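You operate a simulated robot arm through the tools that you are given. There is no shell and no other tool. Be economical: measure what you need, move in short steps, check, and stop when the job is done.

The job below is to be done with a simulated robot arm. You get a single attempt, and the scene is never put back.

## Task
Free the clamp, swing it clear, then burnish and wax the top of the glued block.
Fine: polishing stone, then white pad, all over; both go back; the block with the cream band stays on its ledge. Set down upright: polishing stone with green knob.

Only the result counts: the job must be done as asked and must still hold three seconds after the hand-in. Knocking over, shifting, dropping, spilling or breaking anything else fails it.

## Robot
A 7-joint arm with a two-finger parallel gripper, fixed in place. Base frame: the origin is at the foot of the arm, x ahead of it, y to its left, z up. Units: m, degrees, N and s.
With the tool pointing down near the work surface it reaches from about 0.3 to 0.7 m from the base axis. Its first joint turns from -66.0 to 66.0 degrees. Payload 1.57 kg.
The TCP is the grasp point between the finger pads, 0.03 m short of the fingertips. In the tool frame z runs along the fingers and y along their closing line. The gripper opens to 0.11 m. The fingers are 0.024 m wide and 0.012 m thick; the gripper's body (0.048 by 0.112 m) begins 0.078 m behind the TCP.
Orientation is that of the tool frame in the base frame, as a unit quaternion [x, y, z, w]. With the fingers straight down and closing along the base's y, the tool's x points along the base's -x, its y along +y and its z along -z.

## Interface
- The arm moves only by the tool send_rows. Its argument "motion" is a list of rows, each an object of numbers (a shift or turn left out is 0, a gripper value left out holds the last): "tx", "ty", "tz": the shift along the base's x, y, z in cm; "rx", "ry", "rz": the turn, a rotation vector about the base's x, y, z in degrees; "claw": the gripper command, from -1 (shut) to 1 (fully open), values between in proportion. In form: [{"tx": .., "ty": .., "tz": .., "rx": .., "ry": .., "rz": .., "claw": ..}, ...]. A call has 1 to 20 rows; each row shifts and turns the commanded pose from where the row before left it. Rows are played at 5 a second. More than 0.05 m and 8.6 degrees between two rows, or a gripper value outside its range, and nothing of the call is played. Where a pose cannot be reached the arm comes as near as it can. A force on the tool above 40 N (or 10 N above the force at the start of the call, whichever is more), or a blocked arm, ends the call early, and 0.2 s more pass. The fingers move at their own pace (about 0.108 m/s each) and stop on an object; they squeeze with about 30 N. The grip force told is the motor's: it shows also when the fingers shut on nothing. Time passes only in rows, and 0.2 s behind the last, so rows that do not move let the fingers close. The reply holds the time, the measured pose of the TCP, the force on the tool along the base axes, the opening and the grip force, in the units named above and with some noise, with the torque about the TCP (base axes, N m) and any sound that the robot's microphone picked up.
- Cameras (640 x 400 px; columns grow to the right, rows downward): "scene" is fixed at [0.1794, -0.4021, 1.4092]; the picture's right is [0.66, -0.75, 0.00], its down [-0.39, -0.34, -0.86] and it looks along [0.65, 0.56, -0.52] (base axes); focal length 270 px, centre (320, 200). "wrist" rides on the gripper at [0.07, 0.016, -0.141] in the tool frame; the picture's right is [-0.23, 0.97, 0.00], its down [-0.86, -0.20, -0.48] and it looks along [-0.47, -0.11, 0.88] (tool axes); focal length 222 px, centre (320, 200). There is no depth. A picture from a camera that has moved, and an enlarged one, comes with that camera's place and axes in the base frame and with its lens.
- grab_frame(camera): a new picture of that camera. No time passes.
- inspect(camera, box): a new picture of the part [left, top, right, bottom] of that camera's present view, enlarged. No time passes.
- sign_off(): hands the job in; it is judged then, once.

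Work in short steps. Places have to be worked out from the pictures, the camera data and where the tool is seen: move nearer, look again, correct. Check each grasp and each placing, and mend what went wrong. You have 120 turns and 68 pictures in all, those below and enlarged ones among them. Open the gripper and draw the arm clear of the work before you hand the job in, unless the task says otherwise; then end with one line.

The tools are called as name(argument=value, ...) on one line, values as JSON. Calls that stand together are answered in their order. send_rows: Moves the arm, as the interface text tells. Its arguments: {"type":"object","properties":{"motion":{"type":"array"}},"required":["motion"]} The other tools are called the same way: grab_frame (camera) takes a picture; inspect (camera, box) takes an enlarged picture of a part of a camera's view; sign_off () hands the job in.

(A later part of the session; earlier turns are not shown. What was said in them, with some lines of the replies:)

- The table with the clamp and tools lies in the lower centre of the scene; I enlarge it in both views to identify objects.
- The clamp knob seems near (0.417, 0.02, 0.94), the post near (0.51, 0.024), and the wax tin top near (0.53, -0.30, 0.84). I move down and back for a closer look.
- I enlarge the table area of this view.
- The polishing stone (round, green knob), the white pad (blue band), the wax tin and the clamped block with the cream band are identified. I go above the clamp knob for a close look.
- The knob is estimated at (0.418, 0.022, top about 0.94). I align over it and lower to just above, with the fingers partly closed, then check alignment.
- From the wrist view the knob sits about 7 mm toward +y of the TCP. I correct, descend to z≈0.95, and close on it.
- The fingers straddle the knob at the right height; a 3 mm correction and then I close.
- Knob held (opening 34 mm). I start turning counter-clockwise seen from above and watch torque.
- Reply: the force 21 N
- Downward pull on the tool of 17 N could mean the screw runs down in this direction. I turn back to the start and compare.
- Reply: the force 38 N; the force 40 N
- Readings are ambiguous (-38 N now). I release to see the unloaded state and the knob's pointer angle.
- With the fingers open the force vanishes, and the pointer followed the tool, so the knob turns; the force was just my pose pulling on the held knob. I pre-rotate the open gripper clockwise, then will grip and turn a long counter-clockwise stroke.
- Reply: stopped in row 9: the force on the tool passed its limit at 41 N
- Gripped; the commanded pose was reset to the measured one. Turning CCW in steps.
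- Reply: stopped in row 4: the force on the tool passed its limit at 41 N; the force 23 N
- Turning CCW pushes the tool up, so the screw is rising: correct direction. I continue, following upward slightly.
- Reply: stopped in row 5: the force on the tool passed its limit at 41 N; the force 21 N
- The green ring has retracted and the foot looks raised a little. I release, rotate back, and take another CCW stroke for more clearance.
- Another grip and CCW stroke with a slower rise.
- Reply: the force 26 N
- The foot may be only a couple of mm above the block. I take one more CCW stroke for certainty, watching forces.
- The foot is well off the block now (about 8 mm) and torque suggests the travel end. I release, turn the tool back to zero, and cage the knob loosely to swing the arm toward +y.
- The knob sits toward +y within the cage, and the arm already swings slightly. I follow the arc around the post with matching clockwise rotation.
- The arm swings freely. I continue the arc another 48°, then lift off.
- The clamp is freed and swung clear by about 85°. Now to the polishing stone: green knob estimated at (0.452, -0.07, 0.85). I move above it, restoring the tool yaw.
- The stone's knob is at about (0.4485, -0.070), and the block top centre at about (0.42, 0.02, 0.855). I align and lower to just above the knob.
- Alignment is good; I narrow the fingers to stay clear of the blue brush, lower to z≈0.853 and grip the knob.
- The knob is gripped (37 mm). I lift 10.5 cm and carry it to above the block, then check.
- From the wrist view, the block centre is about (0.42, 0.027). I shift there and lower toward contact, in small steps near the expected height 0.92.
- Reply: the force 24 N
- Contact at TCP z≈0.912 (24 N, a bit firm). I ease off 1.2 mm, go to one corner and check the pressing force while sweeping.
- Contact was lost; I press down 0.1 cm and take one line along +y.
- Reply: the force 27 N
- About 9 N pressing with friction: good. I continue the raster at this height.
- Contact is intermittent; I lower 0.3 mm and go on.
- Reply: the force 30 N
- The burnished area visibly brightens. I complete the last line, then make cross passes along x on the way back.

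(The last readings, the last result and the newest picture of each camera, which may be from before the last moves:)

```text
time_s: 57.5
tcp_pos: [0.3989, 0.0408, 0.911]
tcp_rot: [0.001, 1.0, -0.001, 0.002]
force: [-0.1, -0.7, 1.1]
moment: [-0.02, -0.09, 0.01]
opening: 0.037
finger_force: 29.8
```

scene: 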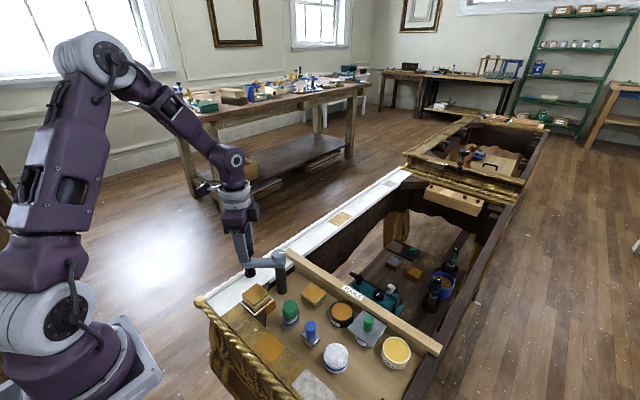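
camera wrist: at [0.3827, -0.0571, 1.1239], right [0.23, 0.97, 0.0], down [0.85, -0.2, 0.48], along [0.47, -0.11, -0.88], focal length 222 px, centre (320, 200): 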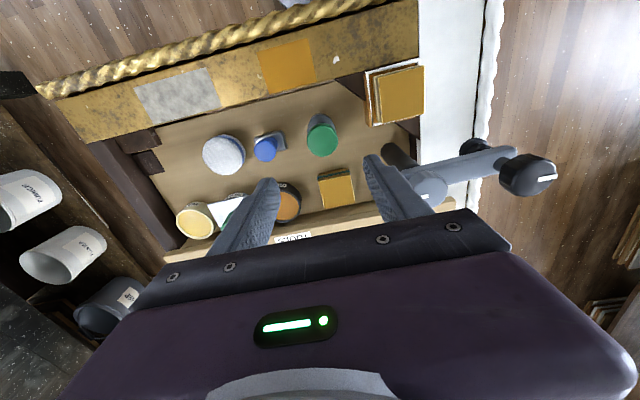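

I lift and move aside to view the block's surface.

send_rows(motion=[{"tz": 2.5}, {"tz": 2.5}, {"tx": 1.2, "ty": -3}, {"tx": 1.2, "ty": -3}, {"tx": 1.2, "ty": -3}, {"tx": 1.2, "ty": -2}, {}])

inspect(camera="scene", box=[235, 270, 295, 320])

inspect(camera="wrist", box=[300, 40, 460, 160])

```text
time_s: 59.1
tcp_pos: [0.4475, -0.0698, 0.9604]
tcp_rot: [0.0, 1.0, 0.0, 0.002]
force: [-0.4, -0.5, -1.4]
moment: [0.04, 0.02, -0.01]
opening: 0.037
finger_force: 30.1
```

```text
8.00 times, centred on (265, 295) of scene
camera zoom: at [0.1794, -0.4021, 1.4092], right [0.66, -0.75, 0.0], down [-0.39, -0.34, -0.86], along [0.65, 0.56, -0.52], focal length 2160 px, centre (760, -560)
```

zoom: 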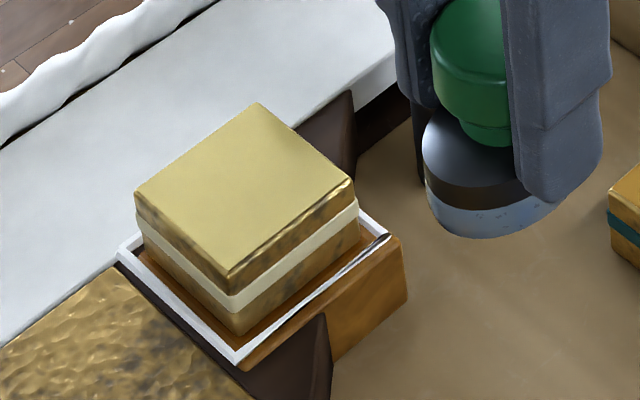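

```text
3.33 times, centred on (380, 100) of wrist
camera zoom: at [0.3756, -0.0554, 1.1008], right [0.23, 0.97, 0.0], down [0.85, -0.2, 0.48], along [0.47, -0.11, -0.88], focal length 740 px, centre (120, 533)
```

zoom: 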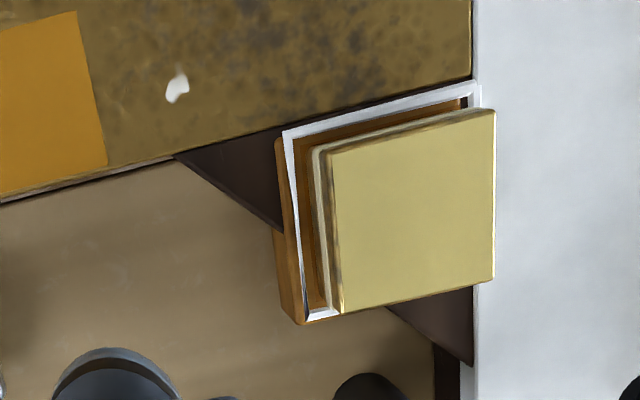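

The top is evenly burnished and the block is in place. I set the stone back where it was, lowering to TCP z≈0.854.

send_rows(motion=[{"tz": -3}, {"tz": -3}, {"tz": -2.5}, {"tz": -1.2}, {"tz": -0.5}, {}])

send_rows(motion=[{"tz": -0.2}, {"tz": -0.1}, {}])

```text
time_s: 60.5
tcp_pos: [0.4477, -0.0691, 0.8574]
tcp_rot: [0.001, 1.0, -0.001, 0.003]
force: [0.6, 0.0, -1.0]
moment: [0.02, 0.01, 0.01]
opening: 0.0368
finger_force: 30.4
```

```text
time_s: 61.3
tcp_pos: [0.4495, -0.0704, 0.8562]
tcp_rot: [0.001, 1.0, -0.001, 0.003]
force: [0.6, 0.0, -1.3]
moment: [0.02, 0.0, -0.02]
opening: 0.0374
finger_force: 30.1
```

send_rows(motion=[{"tz": -0.15}, {"tz": -0.1}, {}])

```text
time_s: 62.1
tcp_pos: [0.4487, -0.0704, 0.8535]
tcp_rot: [0.001, 1.0, -0.001, 0.002]
force: [0.5, -0.4, -1.3]
moment: [-0.01, -0.01, 0.03]
opening: 0.0369
finger_force: 30.0
```

send_rows(motion=[{"tz": -0.1}, {}, {}])

```text
time_s: 62.9
tcp_pos: [0.4478, -0.0699, 0.8525]
tcp_rot: [0.001, 1.0, 0.0, 0.002]
force: [0.4, 0.7, -1.0]
moment: [-0.04, 0.02, 0.02]
opening: 0.0368
finger_force: 30.4
```

send_rows(motion=[{"tz": -0.1}, {}])

```text
time_s: 63.5
tcp_pos: [0.4468, -0.0689, 0.8522]
tcp_rot: [0.0, 1.0, 0.001, 0.002]
force: [0.4, 0.1, -1.7]
moment: [-0.01, 0.0, -0.04]
opening: 0.0371
finger_force: 30.4
```

send_rows(motion=[{"tz": -0.1}, {}, {}])

inspect(camera="scene", box=[260, 270, 320, 330])

```text
time_s: 64.3
tcp_pos: [0.4481, -0.0715, 0.851]
tcp_rot: [0.001, 1.0, 0.0, 0.003]
force: [-0.5, 0.4, -1.6]
moment: [0.02, 0.01, -0.03]
opening: 0.0371
finger_force: 29.8
```

```text
6.67 times, centred on (290, 300) of scene
camera zoom: at [0.1794, -0.4021, 1.4092], right [0.66, -0.75, 0.0], down [-0.39, -0.34, -0.86], along [0.65, 0.56, -0.52], focal length 1800 px, centre (520, -467)
```

zoom: 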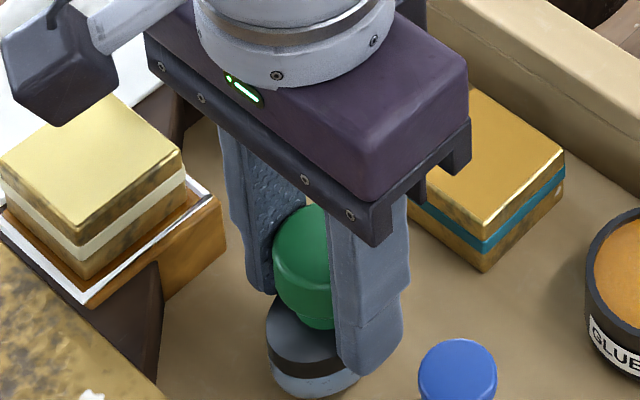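

The stone probably slid up ~3 mm in the grip; I keep lowering in 1 mm steps until contact.

send_rows(motion=[{"tz": -0.1}, {}, {}])

send_rows(motion=[{"tz": -0.08}, {}, {}])

```text
time_s: 65.1
tcp_pos: [0.4494, -0.0705, 0.8501]
tcp_rot: [0.001, 1.0, 0.001, 0.003]
force: [0.6, 0.2, -0.8]
moment: [-0.04, -0.01, 0.01]
opening: 0.0368
finger_force: 29.8
```

```text
time_s: 65.9
tcp_pos: [0.4488, -0.0705, 0.8492]
tcp_rot: [0.001, 1.0, 0.0, 0.004]
force: [0.3, 3.3, 19.8]
moment: [0.15, -0.44, 0.08]
opening: 0.0372
finger_force: 29.9
```

Contact with the bench. I relieve slightly, open the fingers moderately (brush is close), and lift clear.

send_rows(motion=[{"tz": 0.05}, {"claw": 0.02}, {}, {}, {"tz": 2}, {"tz": 3}, {"tz": 4}])

inspect(camera="scene", box=[250, 260, 400, 380])

grab_frame(camera="wrist")

```text
time_s: 67.5
tcp_pos: [0.4457, -0.0678, 0.939]
tcp_rot: [0.001, 1.0, 0.001, 0.003]
force: [0.3, -0.2, -0.1]
moment: [0.02, 0.01, -0.01]
opening: 0.056
finger_force: 0.1
```

```text
3.33 times, centred on (325, 320) of scene
camera zoom: at [0.1794, -0.4021, 1.4092], right [0.66, -0.75, 0.0], down [-0.39, -0.34, -0.86], along [0.65, 0.56, -0.52], focal length 900 px, centre (303, -200)
```

zoom: 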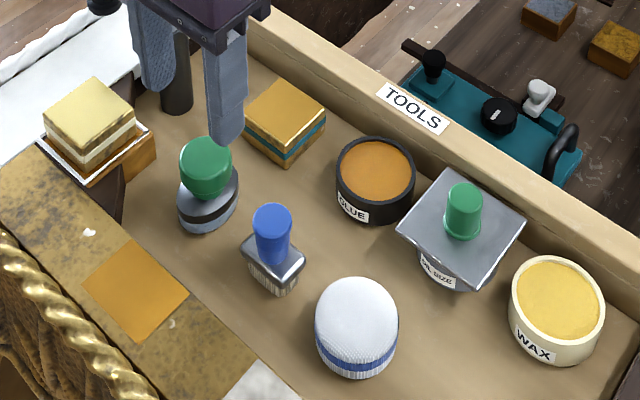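

```text
27 pictures are left
camera wrist: at [0.3743, -0.0527, 1.0798], right [0.23, 0.97, 0.0], down [0.85, -0.2, 0.48], along [0.47, -0.11, -0.88], focal length 222 px, centre (320, 200)
```

wrist: 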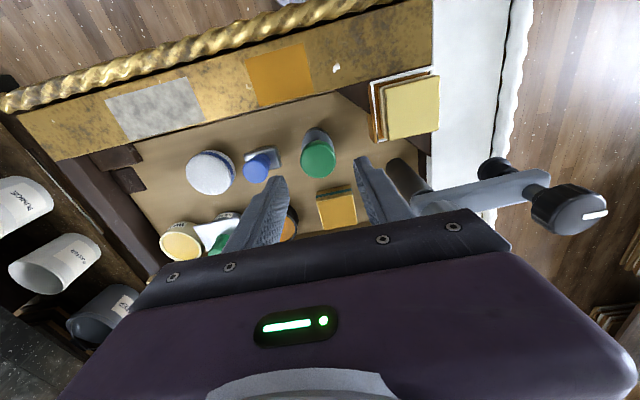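

The stone stands upright back in place. The pad is at about (0.447, -0.217, top 0.82); to avoid brush and rim I grip it diagonally (yaw -45°). I move above it and look.

send_rows(motion=[{"tz": 1, "ty": -3, "rz": -8}, {"ty": -3, "rz": -8}, {"ty": -3, "rz": -8}, {"ty": -3, "rz": -8}, {"ty": -3, "rz": -8}, {"rz": -5, "claw": 0.35}, {"tz": -3}, {"tz": -2}, {}])

grab_frame(camera="wrist")

inspect(camera="scene", box=[285, 290, 415, 390])

```text
time_s: 69.5
tcp_pos: [0.4466, -0.2212, 0.8959]
tcp_rot: [0.383, 0.924, -0.001, 0.003]
force: [0.2, -0.5, 0.0]
moment: [-0.03, 0.02, 0.0]
opening: 0.0745
finger_force: 0.1
```

```text
26 pictures are left
camera wrist: at [0.408, -0.1614, 1.0383], right [0.85, 0.53, 0.0], down [0.46, -0.74, 0.48], along [0.26, -0.41, -0.88], focal length 222 px, centre (320, 200)
```

wrist: 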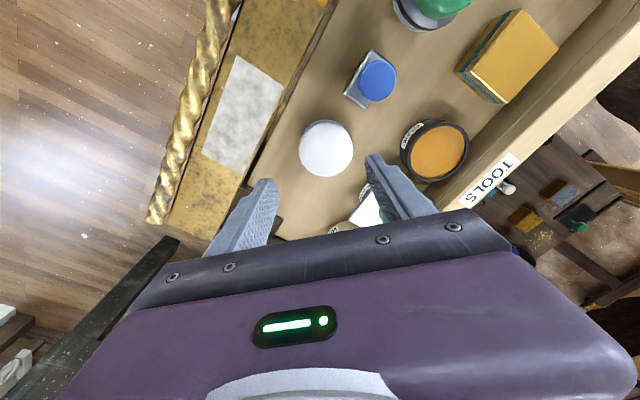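

```text
4.00 times, centred on (350, 340) of scene
camera zoom: at [0.1794, -0.4021, 1.4092], right [0.66, -0.75, 0.0], down [-0.39, -0.34, -0.86], along [0.65, 0.56, -0.52], focal length 1080 px, centre (200, -360)
```

zoom: 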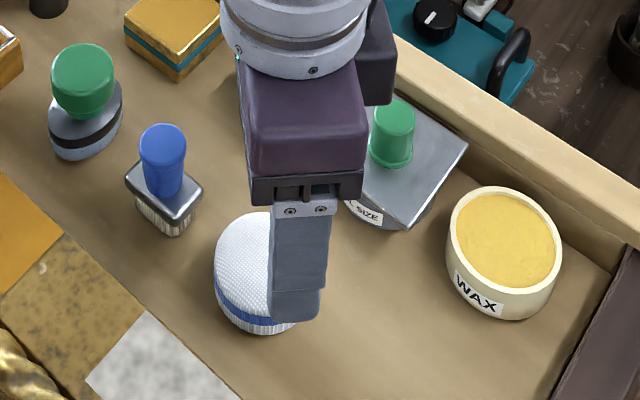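

Pad centre is at about (0.446, -0.210), so I shift +1 cm in y and lower to TCP z≈0.83, then grip.

send_rows(motion=[{"ty": 1.0}, {"tz": -3}, {"tz": -2}, {"tz": -1.5}, {}])

inspect(camera="wrist", box=[220, 80, 420, 240])

inspect(camera="scene", box=[310, 310, 390, 380])

```text
time_s: 70.7
tcp_pos: [0.4488, -0.2109, 0.8332]
tcp_rot: [0.384, 0.923, -0.001, 0.003]
force: [-0.3, 0.1, 0.3]
moment: [0.01, -0.01, 0.01]
opening: 0.0745
finger_force: 0.1
```

```text
2.50 times, centred on (320, 160) of wrist
camera zoom: at [0.409, -0.1505, 0.9729], right [0.85, 0.53, 0.0], down [0.46, -0.74, 0.48], along [0.26, -0.41, -0.88], focal length 555 px, centre (320, 300)
```

zoom: 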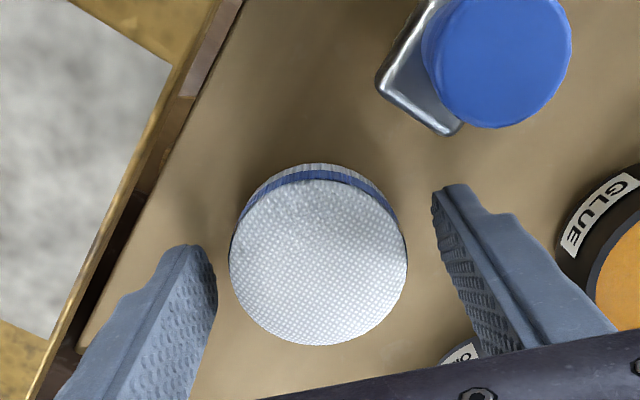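

```text
5.71 times, centred on (350, 345) of scene
camera zoom: at [0.1794, -0.4021, 1.4092], right [0.66, -0.75, 0.0], down [-0.39, -0.34, -0.86], along [0.65, 0.56, -0.52], focal length 1543 px, centre (149, -629)
```

zoom: 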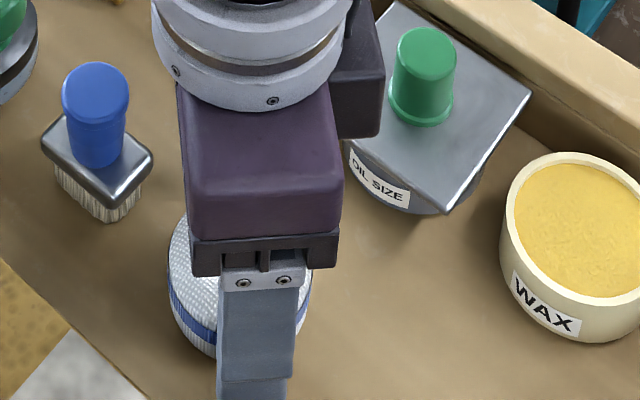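

Well centred. I close on the pad.

send_rows(motion=[{"claw": -1}, {}, {}])

send_rows(motion=[{"tz": 2}, {"tz": 2}, {"tz": 2}, {}])

inspect(camera="scene", box=[300, 270, 440, 390])

```text
time_s: 71.5
tcp_pos: [0.4482, -0.212, 0.8334]
tcp_rot: [0.383, 0.924, -0.001, 0.002]
force: [0.3, 1.4, 0.0]
moment: [0.01, 0.01, 0.01]
opening: 0.0515
finger_force: 30.0
```

```text
time_s: 72.5
tcp_pos: [0.4486, -0.2107, 0.8919]
tcp_rot: [0.383, 0.924, 0.0, 0.003]
force: [-0.3, -0.1, -0.3]
moment: [0.01, 0.0, 0.0]
opening: 0.0517
finger_force: 29.9
```

```text
3.33 times, centred on (370, 330) of scene
camera zoom: at [0.1794, -0.4021, 1.4092], right [0.66, -0.75, 0.0], down [-0.39, -0.34, -0.86], along [0.65, 0.56, -0.52], focal length 900 px, centre (153, -233)
```

zoom: 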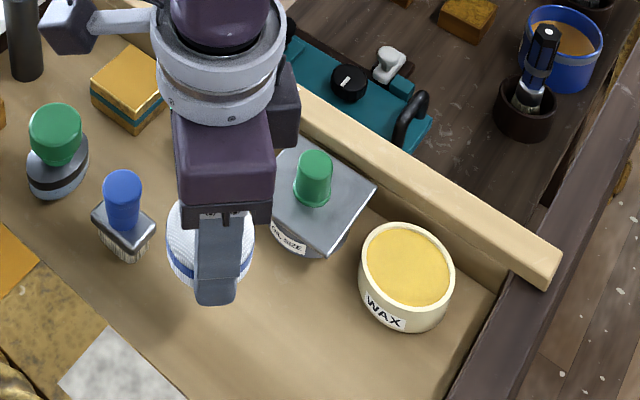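

The pad is held (51.5 mm). The wax tin is at about (0.535, -0.297); I raise, go along -y, then over the tin with the fingers turned to close along x so that they avoid the lid knob.

send_rows(motion=[{"tz": 3}, {"tz": 1, "ty": -2}, {"ty": -3}, {"ty": -3.5, "rz": -8}, {"rz": -8, "tx": 2}, {"rz": -8, "tx": 2}, {"rz": -8, "tx": 2}, {"rz": -8, "tx": 2}, {"rz": -5}, {}])

grab_frame(camera="wrist")

inspect(camera="scene", box=[320, 270, 460, 390])

```text
time_s: 74.7
tcp_pos: [0.5276, -0.2955, 0.9329]
tcp_rot: [0.708, 0.706, -0.002, 0.002]
force: [0.1, -0.1, -0.7]
moment: [0.04, 0.0, 0.01]
opening: 0.0516
finger_force: 29.8
```

```text
21 pictures are left
camera wrist: at [0.5435, -0.2248, 1.0736], right [0.97, -0.23, 0.0], down [-0.2, -0.85, 0.48], along [-0.11, -0.47, -0.88], focal length 222 px, centre (320, 200)
```

wrist: 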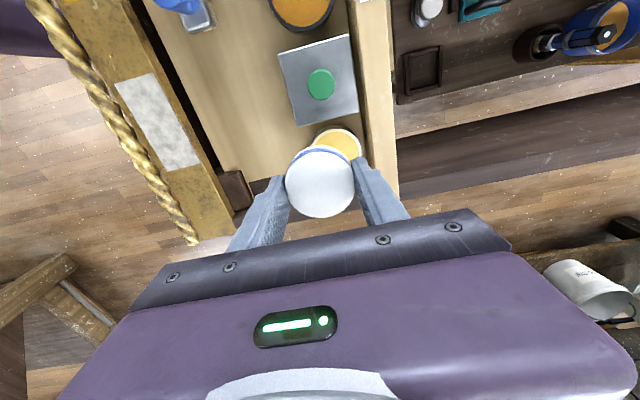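

```text
3.33 times, centred on (390, 330) of scene
camera zoom: at [0.1794, -0.4021, 1.4092], right [0.66, -0.75, 0.0], down [-0.39, -0.34, -0.86], along [0.65, 0.56, -0.52], focal length 900 px, centre (87, -233)
```

zoom: 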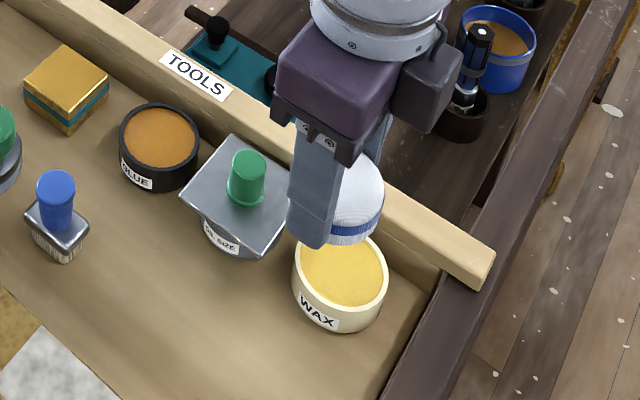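

The tin centre looks to be at (0.545, -0.300), closer to the rail than thought, so I go back to yaw -45° while centring over it, then start lowering.

send_rows(motion=[{"rz": 8, "tx": 0.8, "ty": -0.5}, {"rz": 8, "tx": 0.8}, {"rz": 8}, {"rz": 8}, {"rz": 8}, {"rz": 5}, {"tz": -2}, {"tz": -1.5}, {}])

inspect(camera="wrist", box=[220, 80, 420, 240])

inspect(camera="scene", box=[350, 290, 450, 380])

```text
time_s: 76.7
tcp_pos: [0.5434, -0.2976, 0.8965]
tcp_rot: [0.383, 0.924, -0.001, 0.003]
force: [0.4, 0.4, -0.4]
moment: [0.01, -0.03, 0.0]
opening: 0.0518
finger_force: 30.4
```

```text
2.50 times, centred on (320, 160) of wrist
camera zoom: at [0.5052, -0.2379, 1.0378], right [0.85, 0.53, 0.0], down [0.46, -0.74, 0.48], along [0.26, -0.41, -0.88], focal length 555 px, centre (320, 300)
```

zoom: 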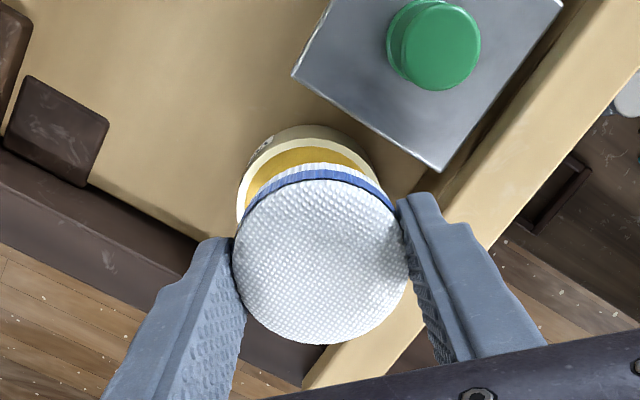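

```text
4.44 times, centred on (400, 335) of scene
camera zoom: at [0.1794, -0.4021, 1.4092], right [0.66, -0.75, 0.0], down [-0.39, -0.34, -0.86], along [0.65, 0.56, -0.52], focal length 1200 px, centre (-36, -400)
```

zoom: 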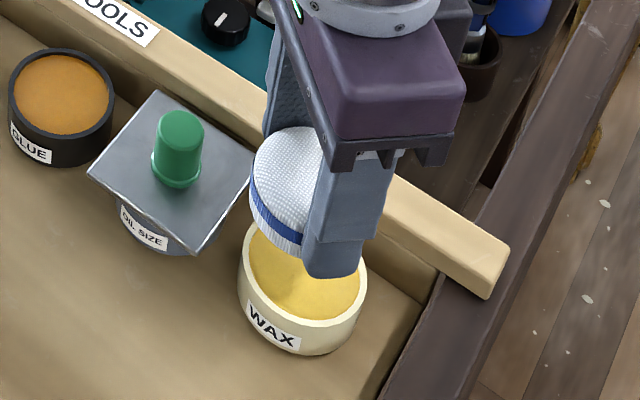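

I correct by (+0.2, -0.6) cm and lower gently toward the wax.

send_rows(motion=[{"tx": 0.2, "ty": -0.6}, {"tz": -1}, {"tz": -0.5}, {}])

send_rows(motion=[{"tz": -0.2}, {"tz": -0.1}, {}])

inspect(camera="scene", box=[350, 290, 450, 380])

```text
time_s: 77.7
tcp_pos: [0.5454, -0.3049, 0.8839]
tcp_rot: [0.384, 0.923, -0.002, 0.003]
force: [-0.1, -0.8, -0.2]
moment: [0.01, 0.01, 0.01]
opening: 0.0516
finger_force: 30.2
```

```text
time_s: 78.5
tcp_pos: [0.5476, -0.3064, 0.8803]
tcp_rot: [0.384, 0.924, -0.001, 0.002]
force: [0.6, 0.5, -0.4]
moment: [0.01, 0.01, 0.02]
opening: 0.0519
finger_force: 29.8
```

```text
4.44 times, centred on (400, 335) of scene
camera zoom: at [0.1794, -0.4021, 1.4092], right [0.66, -0.75, 0.0], down [-0.39, -0.34, -0.86], along [0.65, 0.56, -0.52], focal length 1200 px, centre (-36, -400)
```

zoom: 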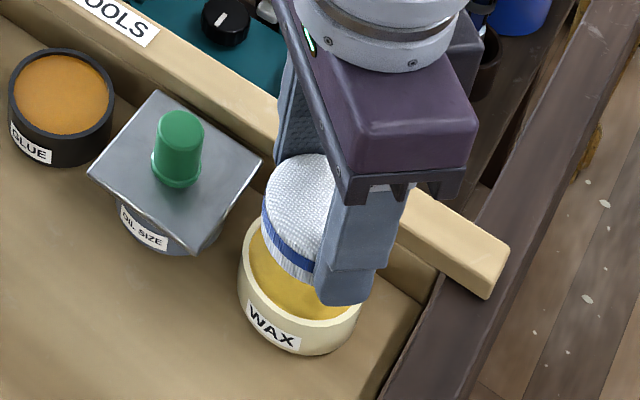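

The scene view says I'm 5 mm too far to the picture's right; I correct and continue lowering.

send_rows(motion=[{"tx": -0.33, "ty": 0.37}, {"tz": -0.2}, {"tz": -0.1}, {}])

send_rows(motion=[{"tz": -0.15}, {"tz": -0.1}, {}])

inspect(camera="scene", box=[370, 310, 430, 370])

```text
time_s: 79.5
tcp_pos: [0.543, -0.3018, 0.8789]
tcp_rot: [0.384, 0.923, -0.001, 0.003]
force: [0.0, -0.2, -0.5]
moment: [-0.02, -0.01, 0.0]
opening: 0.0518
finger_force: 30.5
```

```text
time_s: 80.3
tcp_pos: [0.5428, -0.3024, 0.8748]
tcp_rot: [0.384, 0.923, -0.001, 0.002]
force: [-0.3, -0.6, 0.0]
moment: [0.0, 0.02, -0.01]
opening: 0.0518
finger_force: 30.5
```

```text
6.67 times, centred on (400, 340) of scene
camera zoom: at [0.1794, -0.4021, 1.4092], right [0.66, -0.75, 0.0], down [-0.39, -0.34, -0.86], along [0.65, 0.56, -0.52], focal length 1800 px, centre (-213, -733)
```

zoom: 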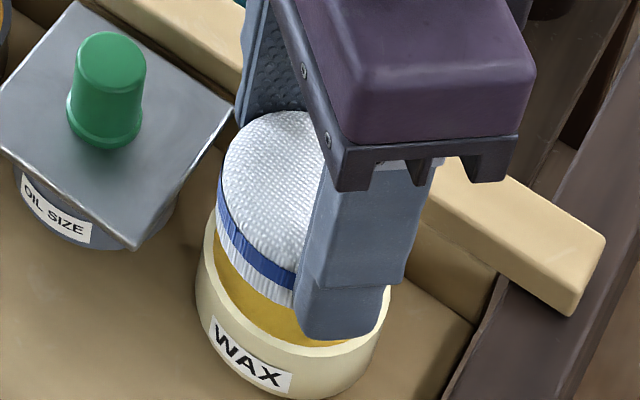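

send_rows(motion=[{"tz": -0.2}, {"tz": -0.2}, {}])

send_rows(motion=[{"tz": -0.15}, {"tz": -0.15}, {}])

```text
time_s: 81.1
tcp_pos: [0.542, -0.3022, 0.8694]
tcp_rot: [0.384, 0.924, -0.001, 0.003]
force: [0.2, 0.3, 1.2]
moment: [0.02, 0.03, -0.01]
opening: 0.0519
finger_force: 29.9
```

```text
time_s: 81.9
tcp_pos: [0.543, -0.3021, 0.8674]
tcp_rot: [0.384, 0.923, -0.001, 0.002]
force: [0.6, 0.4, 0.5]
moment: [-0.02, -0.01, -0.02]
opening: 0.0516
finger_force: 29.3
```

inspect(camera="scene", box=[370, 310, 430, 370])

```text
6.67 times, centred on (400, 340) of scene
camera zoom: at [0.1794, -0.4021, 1.4092], right [0.66, -0.75, 0.0], down [-0.39, -0.34, -0.86], along [0.65, 0.56, -0.52], focal length 1800 px, centre (-213, -733)
```

zoom: 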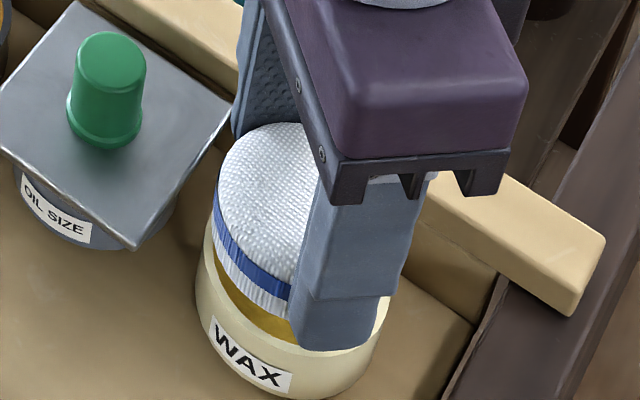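

send_rows(motion=[{"tz": -0.15}, {"tz": -0.15}, {}])

send_rows(motion=[{"tz": -0.1}, {"tz": -0.1}, {}])

```text
time_s: 82.7
tcp_pos: [0.5434, -0.302, 0.8658]
tcp_rot: [0.384, 0.923, -0.001, 0.002]
force: [0.1, 0.2, -0.2]
moment: [0.01, 0.04, -0.01]
opening: 0.0519
finger_force: 30.1
```

```text
time_s: 83.5
tcp_pos: [0.5426, -0.3026, 0.8645]
tcp_rot: [0.384, 0.923, -0.001, 0.002]
force: [0.4, 0.6, -0.7]
moment: [-0.04, 0.0, 0.01]
opening: 0.0516
finger_force: 29.8
```

send_rows(motion=[{"tz": -0.1}, {"tz": -0.1}, {}])

send_rows(motion=[{"tz": -0.1}, {"tz": -0.1}, {}])

inspect(camera="scene", box=[370, 310, 430, 370])

```text
time_s: 84.3
tcp_pos: [0.543, -0.3024, 0.861]
tcp_rot: [0.383, 0.924, -0.002, 0.002]
force: [0.5, -0.4, -1.3]
moment: [0.0, 0.03, 0.0]
opening: 0.0519
finger_force: 29.5
```

```text
time_s: 85.1
tcp_pos: [0.5429, -0.3025, 0.8604]
tcp_rot: [0.383, 0.924, -0.002, 0.004]
force: [-2.6, 0.5, 18.9]
moment: [-0.04, 0.12, 0.03]
opening: 0.0517
finger_force: 29.8
```

```text
6.67 times, centred on (400, 340) of scene
camera zoom: at [0.179, -0.4019, 1.4093], right [0.66, -0.75, 0.0], down [-0.39, -0.34, -0.86], along [0.65, 0.56, -0.51], focal length 1800 px, centre (-213, -733)
```

zoom: 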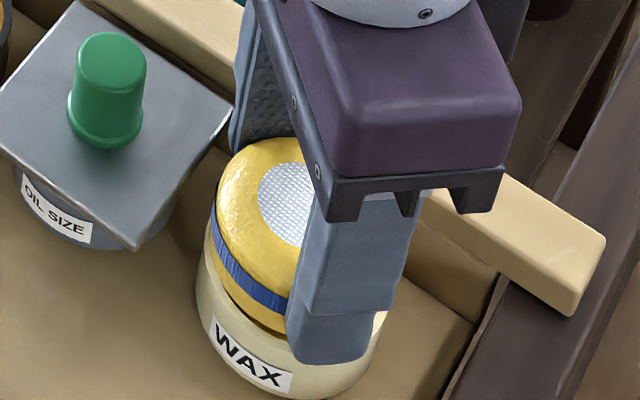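

The pad has picked up wax. I lift it and carry it over the block, staying above everything.

send_rows(motion=[{"tz": 2}, {"tz": 3}, {"tz": 3}, {"tx": -1.4, "ty": 3.6}, {"tx": -1.4, "ty": 3.6}, {"tx": -1.4, "ty": 3.6}, {"tx": -1.4, "ty": 3.6}, {"tx": -1.4, "ty": 3.6}, {"tx": -1.4, "ty": 3.6}, {"tx": -1.4, "ty": 3.6}, {"tx": -1.4, "ty": 3.6}, {"tx": -1.4, "ty": 3.6}, {"tz": -2}, {"tz": -1}, {}])

inspect(camera="scene", box=[220, 230, 310, 310])

```text
time_s: 88.3
tcp_pos: [0.4166, 0.0233, 0.9119]
tcp_rot: [0.384, 0.923, -0.001, 0.002]
force: [1.1, -0.9, -0.2]
moment: [0.01, 0.01, -0.02]
opening: 0.0517
finger_force: 29.9
```

```text
5.00 times, centred on (265, 270) of scene
camera zoom: at [0.1794, -0.4021, 1.4092], right [0.66, -0.75, 0.0], down [-0.39, -0.34, -0.86], along [0.65, 0.56, -0.52], focal length 1350 px, centre (595, -150)
```

zoom: 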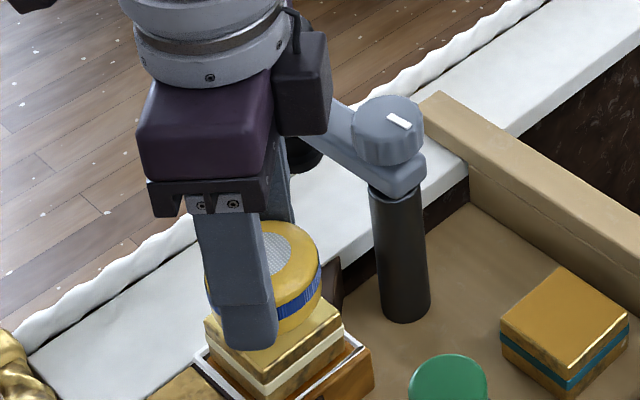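

The pad is above the block with nothing near the clamp arm. I lower to contact in small steps.

send_rows(motion=[{"tz": -0.5}, {"tz": -0.3}, {"tz": -0.2}, {}])

send_rows(motion=[{"tz": -0.2}, {"tz": -0.1}, {}])

send_rows(motion=[{"tz": -0.1}, {"tz": -0.1}, {}])

```text
time_s: 89.3
tcp_pos: [0.4172, 0.0224, 0.8996]
tcp_rot: [0.383, 0.924, -0.001, 0.003]
force: [0.1, 0.9, 0.0]
moment: [-0.01, 0.01, -0.02]
opening: 0.0517
finger_force: 30.1
```

```text
time_s: 90.1
tcp_pos: [0.417, 0.023, 0.8982]
tcp_rot: [0.383, 0.924, -0.001, 0.002]
force: [1.4, 0.5, -0.7]
moment: [-0.01, -0.01, -0.01]
opening: 0.0518
finger_force: 30.4
```

```text
time_s: 90.9
tcp_pos: [0.4179, 0.0221, 0.8952]
tcp_rot: [0.384, 0.923, -0.001, 0.002]
force: [-0.8, -0.2, 3.7]
moment: [0.01, 0.04, 0.03]
opening: 0.0515
finger_force: 29.7
```

Light contact at z≈0.895 (3.7 N). I press slightly more and start the raster: to the (-x,-y) corner, then along y.

send_rows(motion=[{"tz": -0.04}, {"tx": -0.9, "ty": -0.9}, {"tx": -0.9, "ty": -0.9}, {"ty": 1.2}, {"ty": 1.2}])

send_rows(motion=[{"ty": 1.2}, {"tx": 0.9}, {"ty": -1.2}, {"ty": -1.2}, {"ty": -1.2}, {"tx": 0.9}, {"ty": 1.2}, {"ty": 1.2}])

```text
time_s: 92.1
tcp_pos: [0.4001, 0.0301, 0.8946]
tcp_rot: [0.384, 0.923, -0.001, 0.002]
force: [0.1, 0.6, -0.8]
moment: [-0.01, 0.02, -0.01]
opening: 0.0514
finger_force: 29.5
```

```text
time_s: 93.9
tcp_pos: [0.4173, 0.0278, 0.8944]
tcp_rot: [0.385, 0.923, -0.001, 0.002]
force: [-0.7, -0.9, 1.0]
moment: [-0.04, -0.02, 0.03]
opening: 0.0512
finger_force: 29.4
```

Contact is too light; I lower 0.6 mm and continue the lines.

send_rows(motion=[{"tz": -0.06}, {"ty": 1.2}, {"tx": 0.9}, {"ty": -1.2}, {"ty": -1.2}])

send_rows(motion=[{"ty": -1.2}, {"tx": 0.9}, {"ty": 1.2}, {"ty": 1.2}, {"ty": 1.2}])

inspect(camera="scene", box=[220, 230, 310, 310])

```text
time_s: 95.1
tcp_pos: [0.4236, 0.0162, 0.8934]
tcp_rot: [0.383, 0.924, 0.0, 0.003]
force: [0.1, 7.0, 12.5]
moment: [0.56, 0.03, 0.01]
opening: 0.0516
finger_force: 30.5
```

```text
time_s: 96.3
tcp_pos: [0.4349, 0.04, 0.8944]
tcp_rot: [0.383, 0.924, -0.001, 0.002]
force: [-0.3, -0.4, 1.2]
moment: [-0.03, 0.0, -0.01]
opening: 0.0512
finger_force: 30.7
```

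```text
5.00 times, centred on (265, 270) of scene
camera zoom: at [0.1794, -0.4021, 1.4092], right [0.66, -0.75, 0.0], down [-0.39, -0.34, -0.86], along [0.65, 0.56, -0.52], focal length 1350 px, centre (595, -150)
```

zoom: 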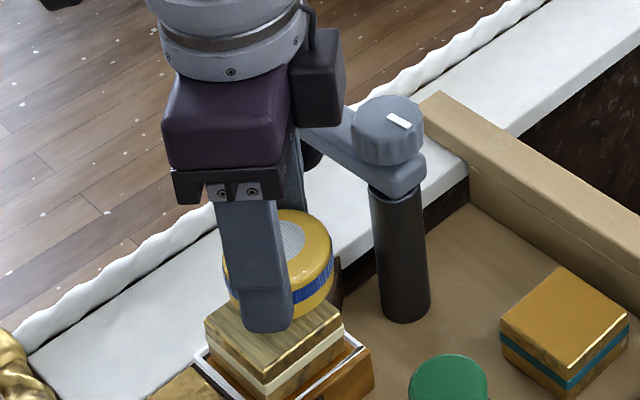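

Wax is appearing on the top. I do cross passes along x to cover fully.

send_rows(motion=[{"tz": -0.03}, {"tx": -1.2}, {"tx": -1.2}, {"tx": -1.2}, {"ty": -0.9}, {"tx": 1.2}, {"tx": 1.2}, {"tx": 1.2}])

send_rows(motion=[{"ty": -0.9}, {"tx": -1.2}, {"tx": -1.2}, {"tx": -1.2}, {"ty": -0.9}, {"tx": 1.2}, {"tx": 1.2}])

send_rows(motion=[{"tx": 1.2}, {"ty": -0.9}, {"tx": -1.2}, {"tx": -1.2}, {"tx": -1.2}])

```text
time_s: 98.1
tcp_pos: [0.4339, 0.0299, 0.8932]
tcp_rot: [0.384, 0.923, 0.0, 0.003]
force: [-8.6, -0.7, 18.0]
moment: [-0.08, 0.71, -0.01]
opening: 0.0515
finger_force: 30.4
```

```text
time_s: 99.7
tcp_pos: [0.4236, 0.0137, 0.8952]
tcp_rot: [0.384, 0.923, -0.001, 0.002]
force: [-0.1, -0.1, -0.6]
moment: [0.02, 0.02, -0.01]
opening: 0.0515
finger_force: 29.7
```

```text
time_s: 100.9
tcp_pos: [0.3998, 0.003, 0.8957]
tcp_rot: [0.383, 0.924, 0.0, 0.003]
force: [0.3, 0.8, -0.7]
moment: [0.01, 0.01, -0.01]
opening: 0.0515
finger_force: 30.0
```

I lift and move away toward the pad's home to view the surface.

send_rows(motion=[{"tz": 2.5}, {"tz": 2.5}, {"tx": 0.8, "ty": -3.5}, {"tx": 0.8, "ty": -3.5}, {"tx": 0.8, "ty": -3.5}, {}])

inspect(camera="scene", box=[235, 270, 295, 320])

```text
time_s: 102.3
tcp_pos: [0.422, -0.1012, 0.942]
tcp_rot: [0.384, 0.923, -0.001, 0.003]
force: [0.0, 0.6, 0.3]
moment: [-0.01, 0.0, -0.04]
opening: 0.0515
finger_force: 30.6
```

```text
8.00 times, centred on (265, 295) of scene
camera zoom: at [0.1794, -0.4022, 1.4092], right [0.66, -0.75, 0.0], down [-0.39, -0.34, -0.86], along [0.65, 0.56, -0.52], focal length 2160 px, centre (760, -560)
```

zoom: 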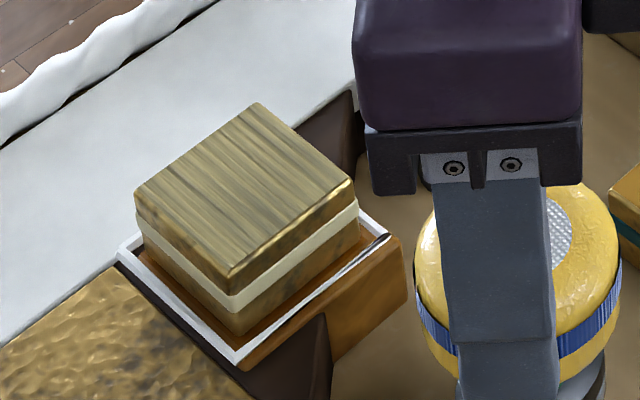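

The top now looks evenly waxed; I check with the wrist camera before putting the pad away.

inspect(camera="wrist", box=[300, 0, 500, 140])

```text
2.86 times, centred on (400, 70) of wrist
camera zoom: at [0.3826, -0.0416, 1.0825], right [0.85, 0.53, 0.0], down [0.46, -0.74, 0.48], along [0.26, -0.41, -0.88], focal length 635 px, centre (91, 571)
```

zoom: 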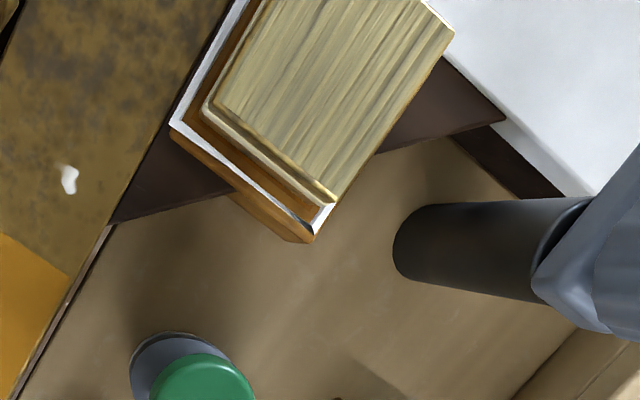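

Evenly waxed everywhere. I take the pad home to (0.448, -0.211) and lower it.

send_rows(motion=[{"tx": 0.7, "ty": -2.8}, {"tx": 0.7, "ty": -2.8}, {"tx": 0.6, "ty": -2.8}, {"tx": 0.6, "ty": -2.7}, {"tz": -3}, {"tz": -3}, {"tz": -2.5}, {"tz": -1.5}, {"tz": -0.5}, {}])

send_rows(motion=[{"tz": -0.15}, {}])

inspect(camera="scene", box=[300, 290, 420, 380])

```text
time_s: 104.5
tcp_pos: [0.4484, -0.2117, 0.8374]
tcp_rot: [0.383, 0.924, -0.001, 0.003]
force: [-0.5, -0.1, -0.8]
moment: [-0.02, -0.01, 0.01]
opening: 0.0515
finger_force: 29.9
```

```text
time_s: 105.1
tcp_pos: [0.4481, -0.2119, 0.8373]
tcp_rot: [0.384, 0.923, -0.001, 0.003]
force: [-0.1, 0.3, -0.3]
moment: [-0.02, 0.03, -0.04]
opening: 0.0515
finger_force: 29.9
```

```text
4.44 times, centred on (360, 335) of scene
camera zoom: at [0.1794, -0.4021, 1.4092], right [0.66, -0.75, 0.0], down [-0.39, -0.34, -0.86], along [0.65, 0.56, -0.52], focal length 1200 px, centre (142, -400)
```

zoom: 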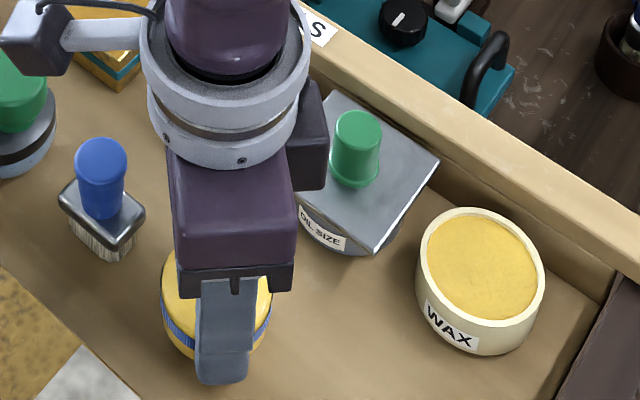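

Still slightly above the bench; I lower in 1 mm steps until contact.

send_rows(motion=[{"tz": -0.15}, {"tz": -0.1}, {}])

send_rows(motion=[{"tz": -0.1}, {}, {}])

send_rows(motion=[{"tz": -0.1}, {}, {}])

```text
time_s: 105.9
tcp_pos: [0.4485, -0.2123, 0.8353]
tcp_rot: [0.383, 0.924, -0.001, 0.002]
force: [-0.9, -0.8, 0.3]
moment: [-0.01, -0.02, -0.01]
opening: 0.0514
finger_force: 30.3
```

```text
time_s: 106.7
tcp_pos: [0.4499, -0.2115, 0.8334]
tcp_rot: [0.384, 0.923, -0.002, 0.003]
force: [0.5, 0.4, 0.2]
moment: [0.0, 0.01, -0.03]
opening: 0.0515
finger_force: 30.2
```

```text
time_s: 107.5
tcp_pos: [0.4493, -0.2125, 0.8321]
tcp_rot: [0.384, 0.923, -0.001, 0.003]
force: [-2.8, 1.8, 18.1]
moment: [-0.14, 0.02, -0.01]
opening: 0.0513
finger_force: 29.7
```

Contact with the bench. I relieve, open to the same width as before, and lift clear.

send_rows(motion=[{"tz": 0.05}, {"claw": 0.35}, {}, {}, {"tz": 2}, {"tz": 4}, {"tz": 4}, {"tz": 5}, {"tz": 5, "tx": -3}, {"tx": -3}])

inspect(camera="scene", box=[200, 220, 440, 390])

```text
refused: row 9 steps farther than a row can; nothing moved
```

```text
2.35 times, centred on (320, 305) of scene
camera zoom: at [0.1791, -0.402, 1.4093], right [0.66, -0.75, 0.0], down [-0.39, -0.34, -0.86], along [0.65, 0.56, -0.51], focal length 635 px, centre (320, -47)
```

zoom: 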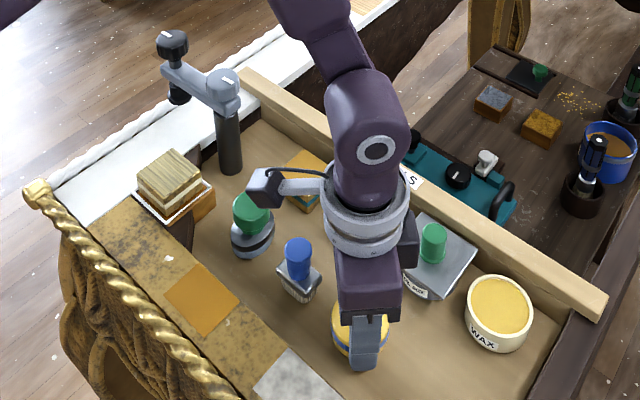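

That call was refused for a too-large step, so nothing moved. I resend it with smaller rows.

send_rows(motion=[{"tz": 0.05}, {"claw": 0.35}, {}, {}, {"tz": 2}, {"tz": 4}, {"tz": 4}, {"tz": 4}, {"tz": 3, "tx": -2}, {"tz": 3, "tx": -2}, {}])

inspect(camera="scene", box=[200, 220, 440, 390])

```text
time_s: 109.9
tcp_pos: [0.407, -0.2107, 1.0316]
tcp_rot: [0.383, 0.924, -0.001, 0.002]
force: [0.2, -0.7, 0.3]
moment: [0.02, -0.01, -0.01]
opening: 0.0741
finger_force: 0.2
```

```text
2.35 times, centred on (320, 305) of scene
camera zoom: at [0.1794, -0.4021, 1.4092], right [0.66, -0.75, 0.0], down [-0.39, -0.34, -0.86], along [0.65, 0.56, -0.52], focal length 635 px, centre (320, -47)
```

zoom: 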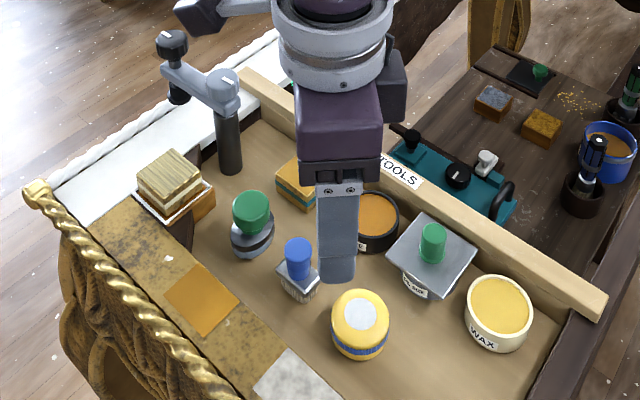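

Both tools are back in place, the clamp is clear and the block sits on its ledge with a waxed top. I raise the open gripper further and hand in.

send_rows(motion=[{"tz": 4, "claw": 1}, {"tz": 4}, {"tz": 4}, {}])

sign_off()

```text
time_s: 110.9
tcp_pos: [0.4101, -0.212, 1.1544]
tcp_rot: [0.384, 0.923, -0.001, 0.002]
force: [0.0, 0.4, 0.8]
moment: [0.04, 0.03, -0.03]
opening: 0.1101
finger_force: 0.1
```

```text
The job is handed in.
```

The clamp is freed and swung clear, and the block's top is burnished and waxed all over with the block still on its ledge. The polishing stone (upright) and the white pad are back in their places, and the job is handed in.
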